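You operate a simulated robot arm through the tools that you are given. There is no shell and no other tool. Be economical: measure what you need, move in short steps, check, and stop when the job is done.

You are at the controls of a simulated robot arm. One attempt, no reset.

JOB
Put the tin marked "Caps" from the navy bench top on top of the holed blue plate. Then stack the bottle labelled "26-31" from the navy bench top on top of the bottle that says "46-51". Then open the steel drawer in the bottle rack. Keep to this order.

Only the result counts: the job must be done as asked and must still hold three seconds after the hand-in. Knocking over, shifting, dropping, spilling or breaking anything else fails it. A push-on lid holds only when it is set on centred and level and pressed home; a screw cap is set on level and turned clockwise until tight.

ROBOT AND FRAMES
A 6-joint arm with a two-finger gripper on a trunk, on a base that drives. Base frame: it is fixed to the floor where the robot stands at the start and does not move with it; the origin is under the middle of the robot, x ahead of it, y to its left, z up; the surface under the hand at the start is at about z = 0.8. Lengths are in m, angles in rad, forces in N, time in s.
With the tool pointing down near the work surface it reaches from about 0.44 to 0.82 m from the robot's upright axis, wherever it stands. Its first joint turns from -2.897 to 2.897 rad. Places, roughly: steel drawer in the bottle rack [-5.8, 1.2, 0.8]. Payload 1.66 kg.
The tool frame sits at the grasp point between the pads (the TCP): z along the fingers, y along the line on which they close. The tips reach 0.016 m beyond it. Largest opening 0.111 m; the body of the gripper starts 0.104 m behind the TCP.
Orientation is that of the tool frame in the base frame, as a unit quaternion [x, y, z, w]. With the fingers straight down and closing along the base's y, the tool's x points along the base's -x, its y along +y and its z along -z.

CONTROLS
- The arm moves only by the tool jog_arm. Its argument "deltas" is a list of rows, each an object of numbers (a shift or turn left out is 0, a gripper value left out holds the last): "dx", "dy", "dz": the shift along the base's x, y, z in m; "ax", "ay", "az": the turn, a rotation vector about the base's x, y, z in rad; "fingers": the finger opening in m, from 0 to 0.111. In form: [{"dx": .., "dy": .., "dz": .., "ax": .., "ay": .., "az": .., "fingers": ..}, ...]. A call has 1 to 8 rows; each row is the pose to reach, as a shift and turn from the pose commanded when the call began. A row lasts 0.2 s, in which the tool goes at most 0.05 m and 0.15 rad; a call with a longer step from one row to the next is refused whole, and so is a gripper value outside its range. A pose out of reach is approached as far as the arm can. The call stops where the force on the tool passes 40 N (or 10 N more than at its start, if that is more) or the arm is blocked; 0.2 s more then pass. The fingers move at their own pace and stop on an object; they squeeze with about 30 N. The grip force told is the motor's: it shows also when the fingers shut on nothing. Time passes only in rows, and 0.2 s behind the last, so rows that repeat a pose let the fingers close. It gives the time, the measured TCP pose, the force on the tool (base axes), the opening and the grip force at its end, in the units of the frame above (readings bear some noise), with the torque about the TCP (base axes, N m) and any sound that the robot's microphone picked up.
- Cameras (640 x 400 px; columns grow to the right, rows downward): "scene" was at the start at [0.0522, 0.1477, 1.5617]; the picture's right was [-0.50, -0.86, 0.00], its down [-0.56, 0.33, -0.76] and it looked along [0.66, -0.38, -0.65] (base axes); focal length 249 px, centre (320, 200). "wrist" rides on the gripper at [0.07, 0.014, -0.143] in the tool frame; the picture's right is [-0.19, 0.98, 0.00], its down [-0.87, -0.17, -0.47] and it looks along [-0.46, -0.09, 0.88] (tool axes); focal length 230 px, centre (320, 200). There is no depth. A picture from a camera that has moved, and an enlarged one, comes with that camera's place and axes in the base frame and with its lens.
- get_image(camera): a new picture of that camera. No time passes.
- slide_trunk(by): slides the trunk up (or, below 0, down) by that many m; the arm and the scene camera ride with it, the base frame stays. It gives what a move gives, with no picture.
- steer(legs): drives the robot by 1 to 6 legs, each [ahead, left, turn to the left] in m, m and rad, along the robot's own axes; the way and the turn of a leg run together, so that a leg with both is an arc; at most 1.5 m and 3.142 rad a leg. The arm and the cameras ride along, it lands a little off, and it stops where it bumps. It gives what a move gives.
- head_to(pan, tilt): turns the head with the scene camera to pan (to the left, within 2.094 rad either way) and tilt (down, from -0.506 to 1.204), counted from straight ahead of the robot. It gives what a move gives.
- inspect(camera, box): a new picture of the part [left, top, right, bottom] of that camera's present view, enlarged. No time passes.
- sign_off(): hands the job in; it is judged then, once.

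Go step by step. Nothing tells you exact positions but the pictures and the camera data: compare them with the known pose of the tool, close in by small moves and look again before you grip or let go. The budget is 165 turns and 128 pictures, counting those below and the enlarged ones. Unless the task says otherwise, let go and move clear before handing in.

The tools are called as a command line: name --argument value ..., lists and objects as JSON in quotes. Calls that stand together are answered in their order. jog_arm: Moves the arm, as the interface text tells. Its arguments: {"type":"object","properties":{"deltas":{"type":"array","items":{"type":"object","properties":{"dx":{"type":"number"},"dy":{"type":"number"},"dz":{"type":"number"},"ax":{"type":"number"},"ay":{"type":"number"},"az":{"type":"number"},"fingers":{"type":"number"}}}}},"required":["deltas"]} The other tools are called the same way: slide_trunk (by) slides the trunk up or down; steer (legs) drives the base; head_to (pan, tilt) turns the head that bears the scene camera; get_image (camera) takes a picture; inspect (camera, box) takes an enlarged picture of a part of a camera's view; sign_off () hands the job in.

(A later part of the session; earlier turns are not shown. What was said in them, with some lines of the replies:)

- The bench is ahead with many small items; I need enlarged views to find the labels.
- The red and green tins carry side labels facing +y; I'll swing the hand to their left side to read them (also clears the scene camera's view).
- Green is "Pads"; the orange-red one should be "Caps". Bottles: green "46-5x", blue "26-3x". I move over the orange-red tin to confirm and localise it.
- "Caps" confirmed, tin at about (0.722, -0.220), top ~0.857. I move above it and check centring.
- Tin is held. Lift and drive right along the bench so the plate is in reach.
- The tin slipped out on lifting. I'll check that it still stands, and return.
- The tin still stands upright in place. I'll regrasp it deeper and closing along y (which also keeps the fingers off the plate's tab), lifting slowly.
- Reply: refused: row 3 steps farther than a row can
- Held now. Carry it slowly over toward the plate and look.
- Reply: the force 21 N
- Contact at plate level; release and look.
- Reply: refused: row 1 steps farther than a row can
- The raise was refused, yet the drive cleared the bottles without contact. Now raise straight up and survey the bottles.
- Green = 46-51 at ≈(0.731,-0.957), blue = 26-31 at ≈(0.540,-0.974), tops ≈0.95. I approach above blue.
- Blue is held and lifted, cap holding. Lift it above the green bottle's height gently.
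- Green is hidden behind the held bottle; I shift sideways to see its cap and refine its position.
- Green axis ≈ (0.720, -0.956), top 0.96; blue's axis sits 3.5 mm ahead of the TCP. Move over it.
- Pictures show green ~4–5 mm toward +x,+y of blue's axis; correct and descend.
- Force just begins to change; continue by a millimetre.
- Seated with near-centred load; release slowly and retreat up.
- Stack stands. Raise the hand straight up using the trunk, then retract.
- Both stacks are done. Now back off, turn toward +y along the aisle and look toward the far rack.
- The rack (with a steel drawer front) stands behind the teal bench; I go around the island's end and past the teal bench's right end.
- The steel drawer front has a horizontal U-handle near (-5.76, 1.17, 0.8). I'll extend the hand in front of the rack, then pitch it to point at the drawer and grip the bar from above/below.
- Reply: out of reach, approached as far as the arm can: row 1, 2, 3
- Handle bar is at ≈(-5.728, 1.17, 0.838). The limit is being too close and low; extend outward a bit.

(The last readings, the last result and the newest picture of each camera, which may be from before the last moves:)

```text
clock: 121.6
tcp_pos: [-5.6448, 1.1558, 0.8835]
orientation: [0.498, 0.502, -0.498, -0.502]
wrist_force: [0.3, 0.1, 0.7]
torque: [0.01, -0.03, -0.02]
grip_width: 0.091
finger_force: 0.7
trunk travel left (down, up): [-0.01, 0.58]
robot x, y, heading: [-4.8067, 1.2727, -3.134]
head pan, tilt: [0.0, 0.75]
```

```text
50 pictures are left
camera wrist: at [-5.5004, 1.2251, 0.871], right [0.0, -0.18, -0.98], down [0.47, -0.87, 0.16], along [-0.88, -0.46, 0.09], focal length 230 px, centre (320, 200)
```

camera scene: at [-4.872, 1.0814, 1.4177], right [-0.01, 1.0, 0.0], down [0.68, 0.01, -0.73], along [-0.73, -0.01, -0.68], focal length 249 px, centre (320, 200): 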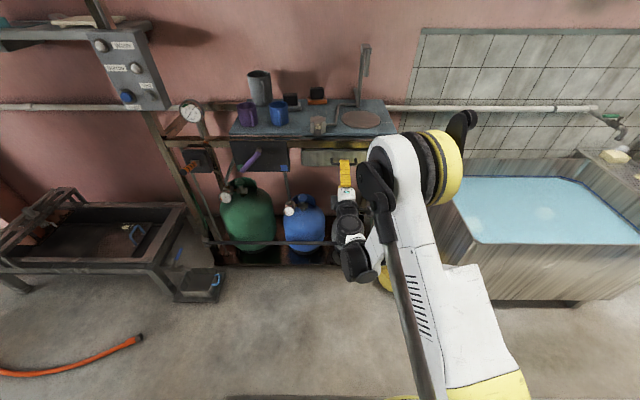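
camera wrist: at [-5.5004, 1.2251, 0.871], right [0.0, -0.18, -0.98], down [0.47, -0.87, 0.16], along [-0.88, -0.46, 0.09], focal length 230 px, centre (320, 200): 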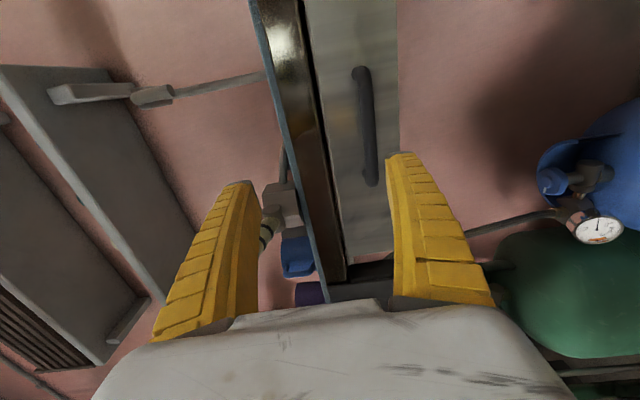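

jog_arm --deltas '[{"dy": 0.014, "dz": -0.02}, {"dy": 0.014, "dz": -0.045}, {"dy": 0.014, "dz": -0.045}]'

get_image --camera "wrist"

```text
clock: 122.4
tcp_pos: [-5.6449, 1.1714, 0.8387]
orientation: [-0.498, -0.501, 0.499, 0.502]
wrist_force: [0.8, -0.6, 0.4]
torque: [0.01, -0.01, -0.02]
grip_width: 0.0911
finger_force: 0.6
trunk travel left (down, up): [-0.01, 0.58]
robot x, y, heading: [-4.807, 1.273, -3.136]
head pan, tilt: [0.0, 0.75]
```

```text
49 pictures are left
camera wrist: at [-5.5007, 1.2408, 0.8254], right [0.0, -0.18, -0.98], down [0.47, -0.87, 0.16], along [-0.88, -0.46, 0.09], focal length 230 px, centre (320, 200)
```

wrist: 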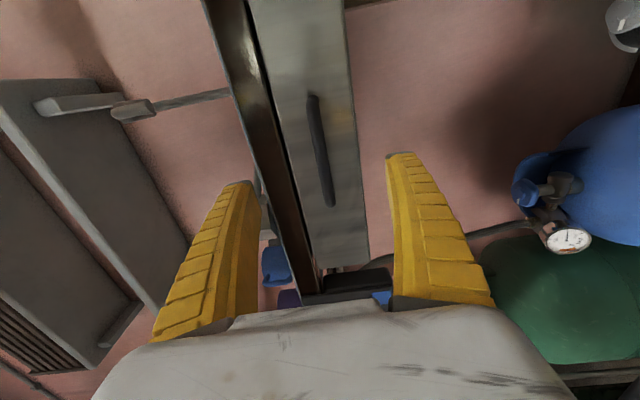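

steer --legs '[[0.065, 0, 0]]'

get_image --camera "wrist"

inspect --camera "scene" --box '[290, 110, 410, 220]'

```text
clock: 123.4
tcp_pos: [-5.7091, 1.171, 0.8381]
orientation: [-0.498, -0.501, 0.498, 0.502]
wrist_force: [0.1, 0.3, 0.2]
torque: [-0.02, -0.04, 0.02]
grip_width: 0.0905
finger_force: 0.7
trunk travel left (down, up): [-0.01, 0.58]
robot x, y, heading: [-4.8741, 1.2706, -3.131]
head pan, tilt: [0.0, 0.75]
```

```text
48 pictures are left
camera wrist: at [-5.5652, 1.2399, 0.8258], right [0.0, -0.18, -0.98], down [0.47, -0.87, 0.16], along [-0.88, -0.46, 0.09], focal length 230 px, centre (320, 200)
```

wrist: 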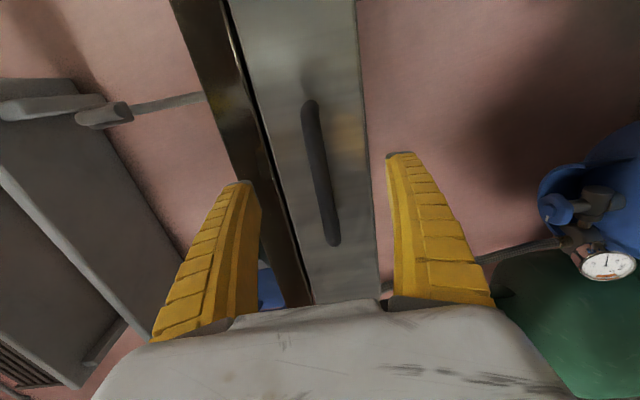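

```text
3.64 times, centred on (350, 165) of scene
camera zoom: at [-4.9364, 1.0808, 1.4177], right [-0.01, 1.0, 0.0], down [0.68, 0.01, -0.73], along [-0.73, -0.01, -0.68], focal length 907 px, centre (211, 327)
```

zoom: 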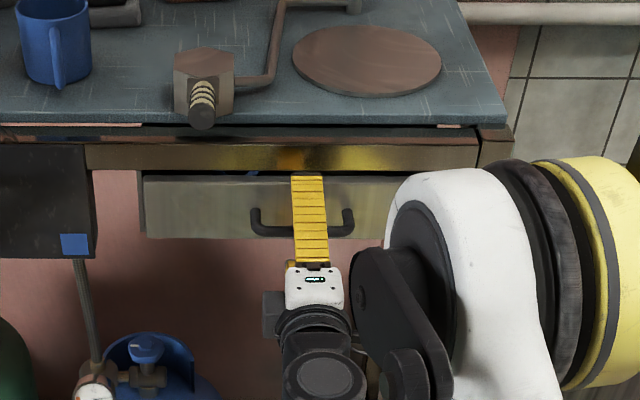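

jog_arm --deltas '[{"dz": -0.001, "fingers": 0.05}, {"dz": -0.001}, {"dz": -0.001}]'

steer --legs '[[0.014, 0, 0]]'

get_image --camera "wrist"

inspect --camera "scene" --box '[310, 130, 370, 200]'

```text
clock: 124.2
tcp_pos: [-5.7083, 1.1714, 0.8366]
orientation: [-0.499, -0.502, 0.498, 0.502]
wrist_force: [-0.3, 0.4, 0.1]
torque: [-0.03, -0.02, 0.02]
grip_width: 0.0522
finger_force: 1.9
trunk travel left (down, up): [-0.01, 0.58]
robot x, y, heading: [-4.8753, 1.2709, -3.138]
head pan, tilt: [0.0, 0.75]
```

```text
clock: 124.9
tcp_pos: [-5.7221, 1.1707, 0.8376]
orientation: [-0.498, -0.501, 0.499, 0.502]
wrist_force: [0.0, 0.6, -0.4]
torque: [-0.01, -0.02, -0.02]
grip_width: 0.052
finger_force: 1.8
trunk travel left (down, up): [-0.01, 0.58]
robot x, y, heading: [-4.8865, 1.2711, -3.129]
head pan, tilt: [0.0, 0.75]
```

```text
46 pictures are left
camera wrist: at [-5.5795, 1.2399, 0.8247], right [0.0, -0.18, -0.98], down [0.47, -0.87, 0.16], along [-0.88, -0.46, 0.09], focal length 230 px, centre (320, 200)
```

wrist: 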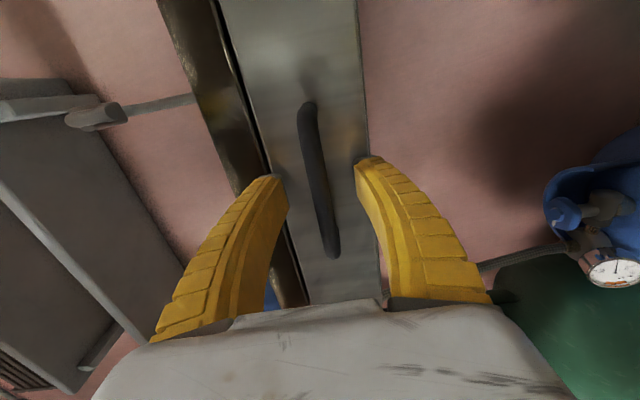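

```text
5.71 times, centred on (340, 165) of scene
camera zoom: at [-4.9505, 1.0807, 1.4177], right [-0.01, 1.0, 0.0], down [0.68, 0.01, -0.73], along [-0.73, -0.01, -0.68], focal length 1425 px, centre (206, 400)
```

zoom: 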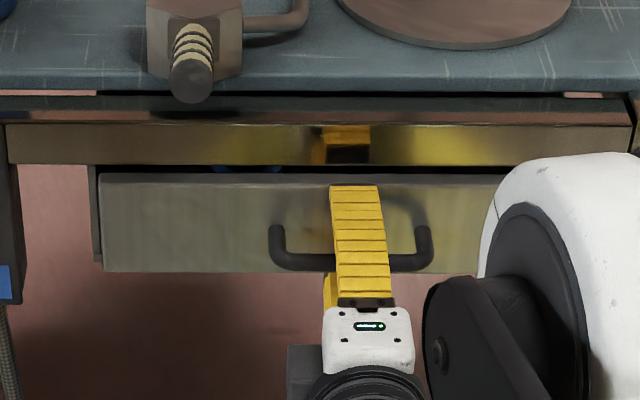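

The fingers straddle the bar; close on it.

jog_arm --deltas '[{"dx": -0.003, "fingers": 0.0}, {"dx": -0.003}, {"dx": -0.003}, {"dx": -0.003}]'

get_image --camera "wrist"

```text
clock: 125.9
tcp_pos: [-5.7266, 1.1701, 0.8374]
orientation: [0.498, 0.502, -0.499, -0.501]
wrist_force: [-1.0, -0.7, -4.4]
torque: [0.0, 0.06, -0.02]
grip_width: 0.0001
finger_force: 29.1
trunk travel left (down, up): [-0.01, 0.58]
robot x, y, heading: [-4.8869, 1.2692, -3.132]
head pan, tilt: [0.0, 0.75]
```

```text
44 pictures are left
camera wrist: at [-5.5828, 1.2401, 0.8242], right [0.0, -0.18, -0.98], down [0.47, -0.87, 0.16], along [-0.88, -0.46, 0.09], focal length 230 px, centre (320, 200)
```

wrist: 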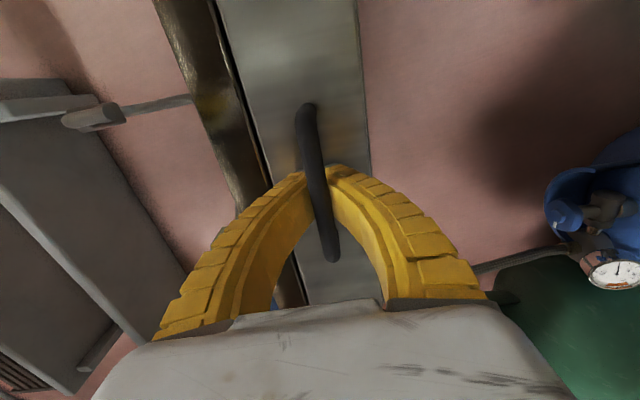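

The tips met behind the bar, hooking it. Pull back a little and check.

steer --legs '[[-0.05, 0, 0]]'

get_image --camera "wrist"

inspect --camera "scene" --box '[270, 100, 410, 220]'

```text
clock: 126.8
tcp_pos: [-5.676, 1.1727, 0.8381]
orientation: [-0.498, -0.502, 0.498, 0.502]
wrist_force: [0.6, -0.1, 1.3]
torque: [-0.01, 0.03, 0.01]
grip_width: 0.0001
finger_force: 28.5
trunk travel left (down, up): [-0.01, 0.58]
robot x, y, heading: [-4.8394, 1.2714, -3.132]
head pan, tilt: [0.0, 0.75]
```

```text
43 pictures are left
camera wrist: at [-5.5325, 1.2409, 0.8247], right [0.0, -0.18, -0.98], down [0.47, -0.87, 0.16], along [-0.88, -0.46, 0.09], focal length 230 px, centre (320, 200)
```

wrist: 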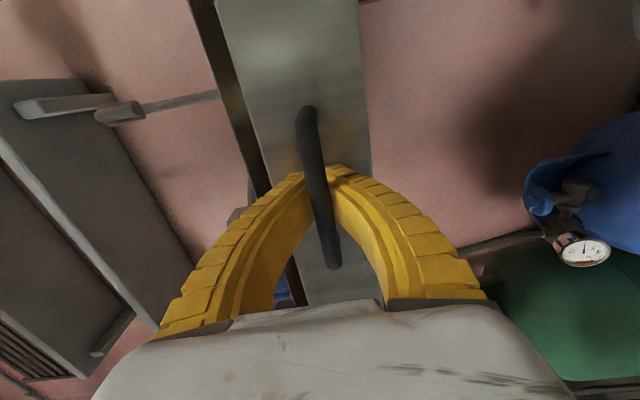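

```text
3.33 times, centred on (340, 160) of scene
camera zoom: at [-4.9007, 1.0812, 1.4178], right [-0.01, 1.0, 0.0], down [0.68, 0.01, -0.73], along [-0.73, -0.01, -0.68], focal length 831 px, centre (253, 333)
```

zoom: 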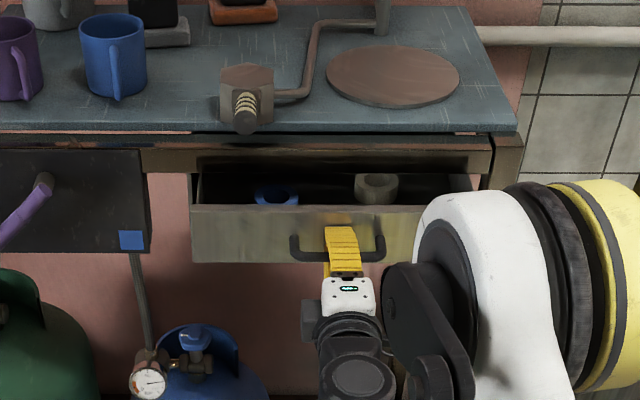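

The drawer is opening; keep pulling.

steer --legs '[[-0.1, 0, 0]]'

get_image --camera "scene"

```text
clock: 128.0
tcp_pos: [-5.5801, 1.1713, 0.8371]
orientation: [0.498, 0.502, -0.498, -0.501]
wrist_force: [0.6, 0.3, 0.3]
torque: [0.04, 0.03, 0.01]
grip_width: 0.0
finger_force: 28.2
trunk travel left (down, up): [-0.01, 0.58]
robot x, y, heading: [-4.7391, 1.2731, -3.132]
head pan, tilt: [0.0, 0.75]
```

```text
41 pictures are left
camera scene: at [-4.8039, 1.082, 1.4178], right [-0.01, 1.0, 0.0], down [0.68, 0.01, -0.73], along [-0.73, -0.01, -0.68], focal length 249 px, centre (320, 200)
```

scene: 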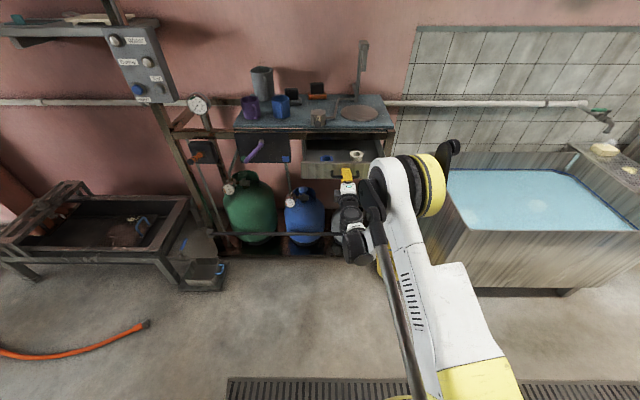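

steer --legs '[[-0.06, 0, 0]]'

inspect --camera "scene" --box '[270, 90, 430, 230]'

get_image --camera "wrist"

```text
clock: 129.0
tcp_pos: [-5.5191, 1.1744, 0.8372]
orientation: [-0.498, -0.501, 0.498, 0.502]
wrist_force: [0.4, 0.5, 1.0]
torque: [0.01, 0.0, 0.01]
grip_width: 0.0001
finger_force: 28.5
trunk travel left (down, up): [-0.01, 0.58]
robot x, y, heading: [-4.6846, 1.2719, -3.134]
head pan, tilt: [0.0, 0.75]
```

```text
2.86 times, centred on (350, 160) of scene
camera zoom: at [-4.7452, 1.0825, 1.4178], right [-0.01, 1.0, 0.0], down [0.68, 0.01, -0.73], along [-0.73, -0.01, -0.68], focal length 712 px, centre (234, 314)
```

zoom: 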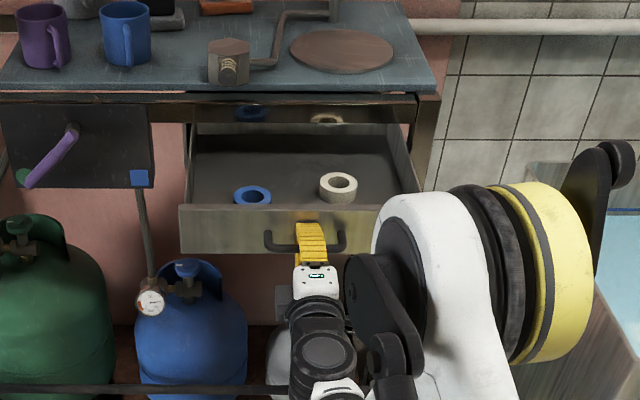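

```text
39 pictures are left
camera wrist: at [-5.377, 1.2429, 0.8248], right [0.0, -0.18, -0.98], down [0.47, -0.87, 0.16], along [-0.88, -0.46, 0.09], focal length 230 px, centre (320, 200)
```

wrist: 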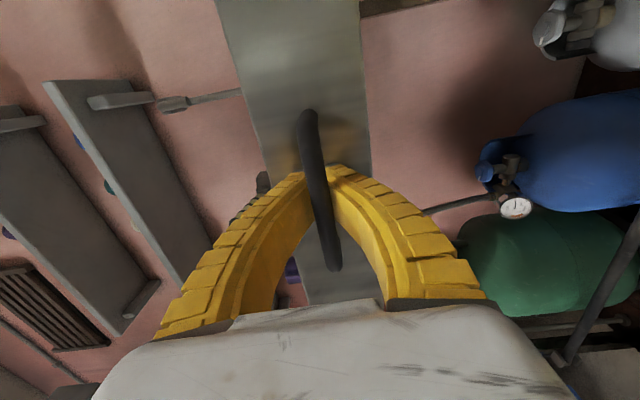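

jog_arm --deltas '[{"dx": 0.01}, {"dx": 0.02}, {"dx": 0.03}, {"dx": 0.04}]'

inspect --camera "scene" --box '[270, 90, 430, 230]'

```text
clock: 129.7
tcp_pos: [-5.5004, 1.1744, 0.8371]
orientation: [-0.499, -0.502, 0.497, 0.503]
wrist_force: [-20.9, -1.2, -6.9]
torque: [-0.13, 0.09, -0.12]
grip_width: 0.0062
finger_force: 29.5
trunk travel left (down, up): [-0.01, 0.58]
robot x, y, heading: [-4.6845, 1.2741, -3.134]
head pan, tilt: [0.0, 0.75]
stopped in row 3: the force on the tool passed its limit at 50 N (the readings are from after the stop); the commanded pose is now the measured one
```

```text
2.86 times, centred on (350, 160) of scene
camera zoom: at [-4.7491, 1.0823, 1.4174], right [-0.01, 1.0, 0.0], down [0.68, 0.01, -0.73], along [-0.73, -0.01, -0.68], focal length 712 px, centre (234, 314)
```

zoom: 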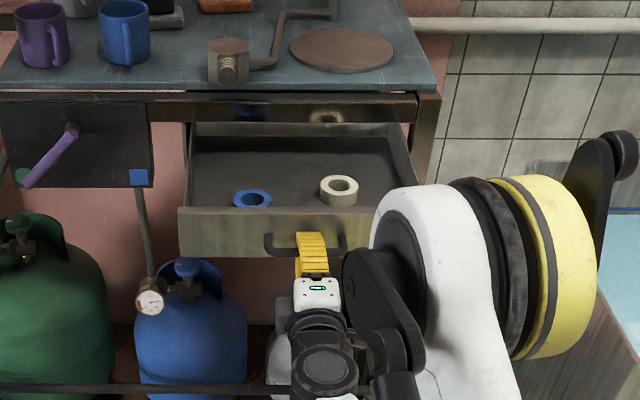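

The drawer has hit its stop: fully open. Relax, open the fingers and back away.

jog_arm --deltas '[{"dx": -0.005}, {"dx": -0.005, "fingers": 0.07}, {"dx": -0.005}, {"dx": -0.005}, {"dx": -0.005}]'

get_image --camera "wrist"

```text
clock: 130.9
tcp_pos: [-5.5045, 1.1736, 0.8382]
orientation: [-0.498, -0.502, 0.498, 0.502]
wrist_force: [-0.2, -0.2, -0.4]
torque: [0.01, 0.0, -0.01]
grip_width: 0.0715
finger_force: 1.4
trunk travel left (down, up): [-0.01, 0.58]
robot x, y, heading: [-4.685, 1.2732, -3.137]
head pan, tilt: [0.0, 0.75]
```

```text
37 pictures are left
camera wrist: at [-5.3596, 1.2425, 0.8249], right [0.0, -0.18, -0.98], down [0.47, -0.87, 0.16], along [-0.88, -0.46, 0.09], focal length 230 px, centre (320, 200)
```

wrist: 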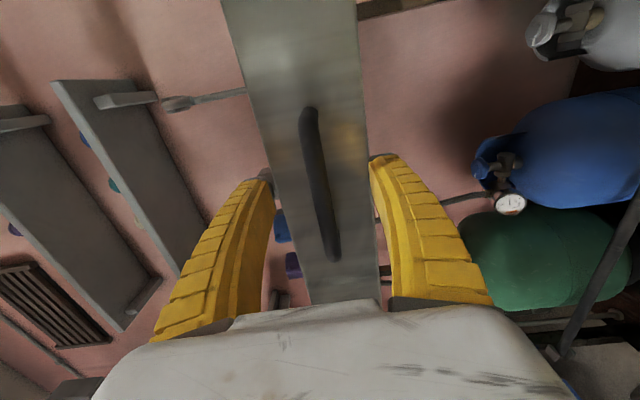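

steer --legs '[[-0.07, 0, 0]]'

get_image --camera "scene"

get_image --camera "wrist"

```text
clock: 131.9
tcp_pos: [-5.4332, 1.1742, 0.8379]
orientation: [-0.498, -0.502, 0.497, 0.502]
wrist_force: [-0.5, 0.1, -0.5]
torque: [-0.03, 0.0, 0.02]
grip_width: 0.0717
finger_force: 1.5
trunk travel left (down, up): [-0.01, 0.58]
robot x, y, heading: [-4.6159, 1.271, -3.135]
head pan, tilt: [0.0, 0.75]
```

```text
36 pictures are left
camera scene: at [-4.6771, 1.083, 1.4177], right [-0.01, 1.0, 0.0], down [0.68, 0.01, -0.73], along [-0.73, -0.01, -0.68], focal length 249 px, centre (320, 200)
```

scene: 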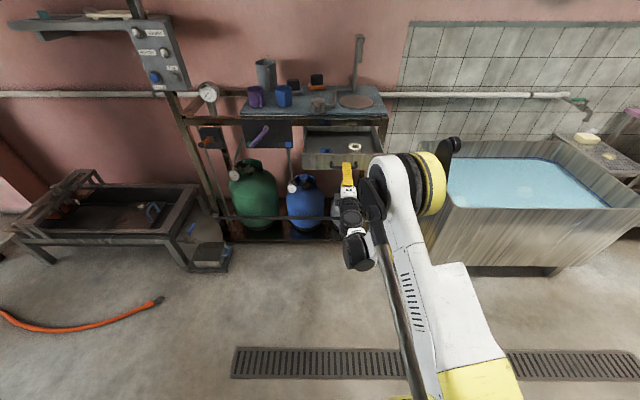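

```text
35 pictures are left
camera wrist: at [-5.2907, 1.243, 0.8248], right [0.0, -0.18, -0.98], down [0.47, -0.87, 0.16], along [-0.88, -0.46, 0.09], focal length 230 px, centre (320, 200)
```

wrist: 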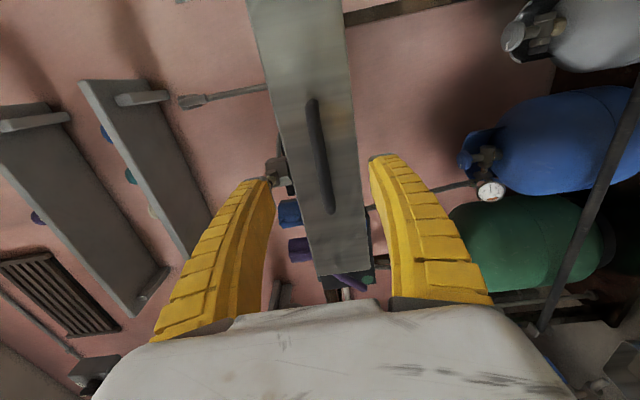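

The drawer stays fully open and the hand is clear of it; the tin and the bottle stack were standing when I left them. I'm handing in.

sign_off

```text
The job is handed in.
```

All three parts were done in the order asked, and I've handed the job in.

- **Tin:** "Caps" is on the holed blue plate. It slipped from the gripper on the first lift but stayed upright in its place, and the second grip held.
- **Bottles:** "26-31" is stacked on "46-51". It was standing when I drove away. I did not go back to look at it before the hand-in.
- **Drawer:** The steel drawer is pulled out to its stop, and the hand is clear of it.

On the way to the bottles, a command to raise the arm was refused and I drove with it still low. I felt no contact and the bottles were still upright afterwards.
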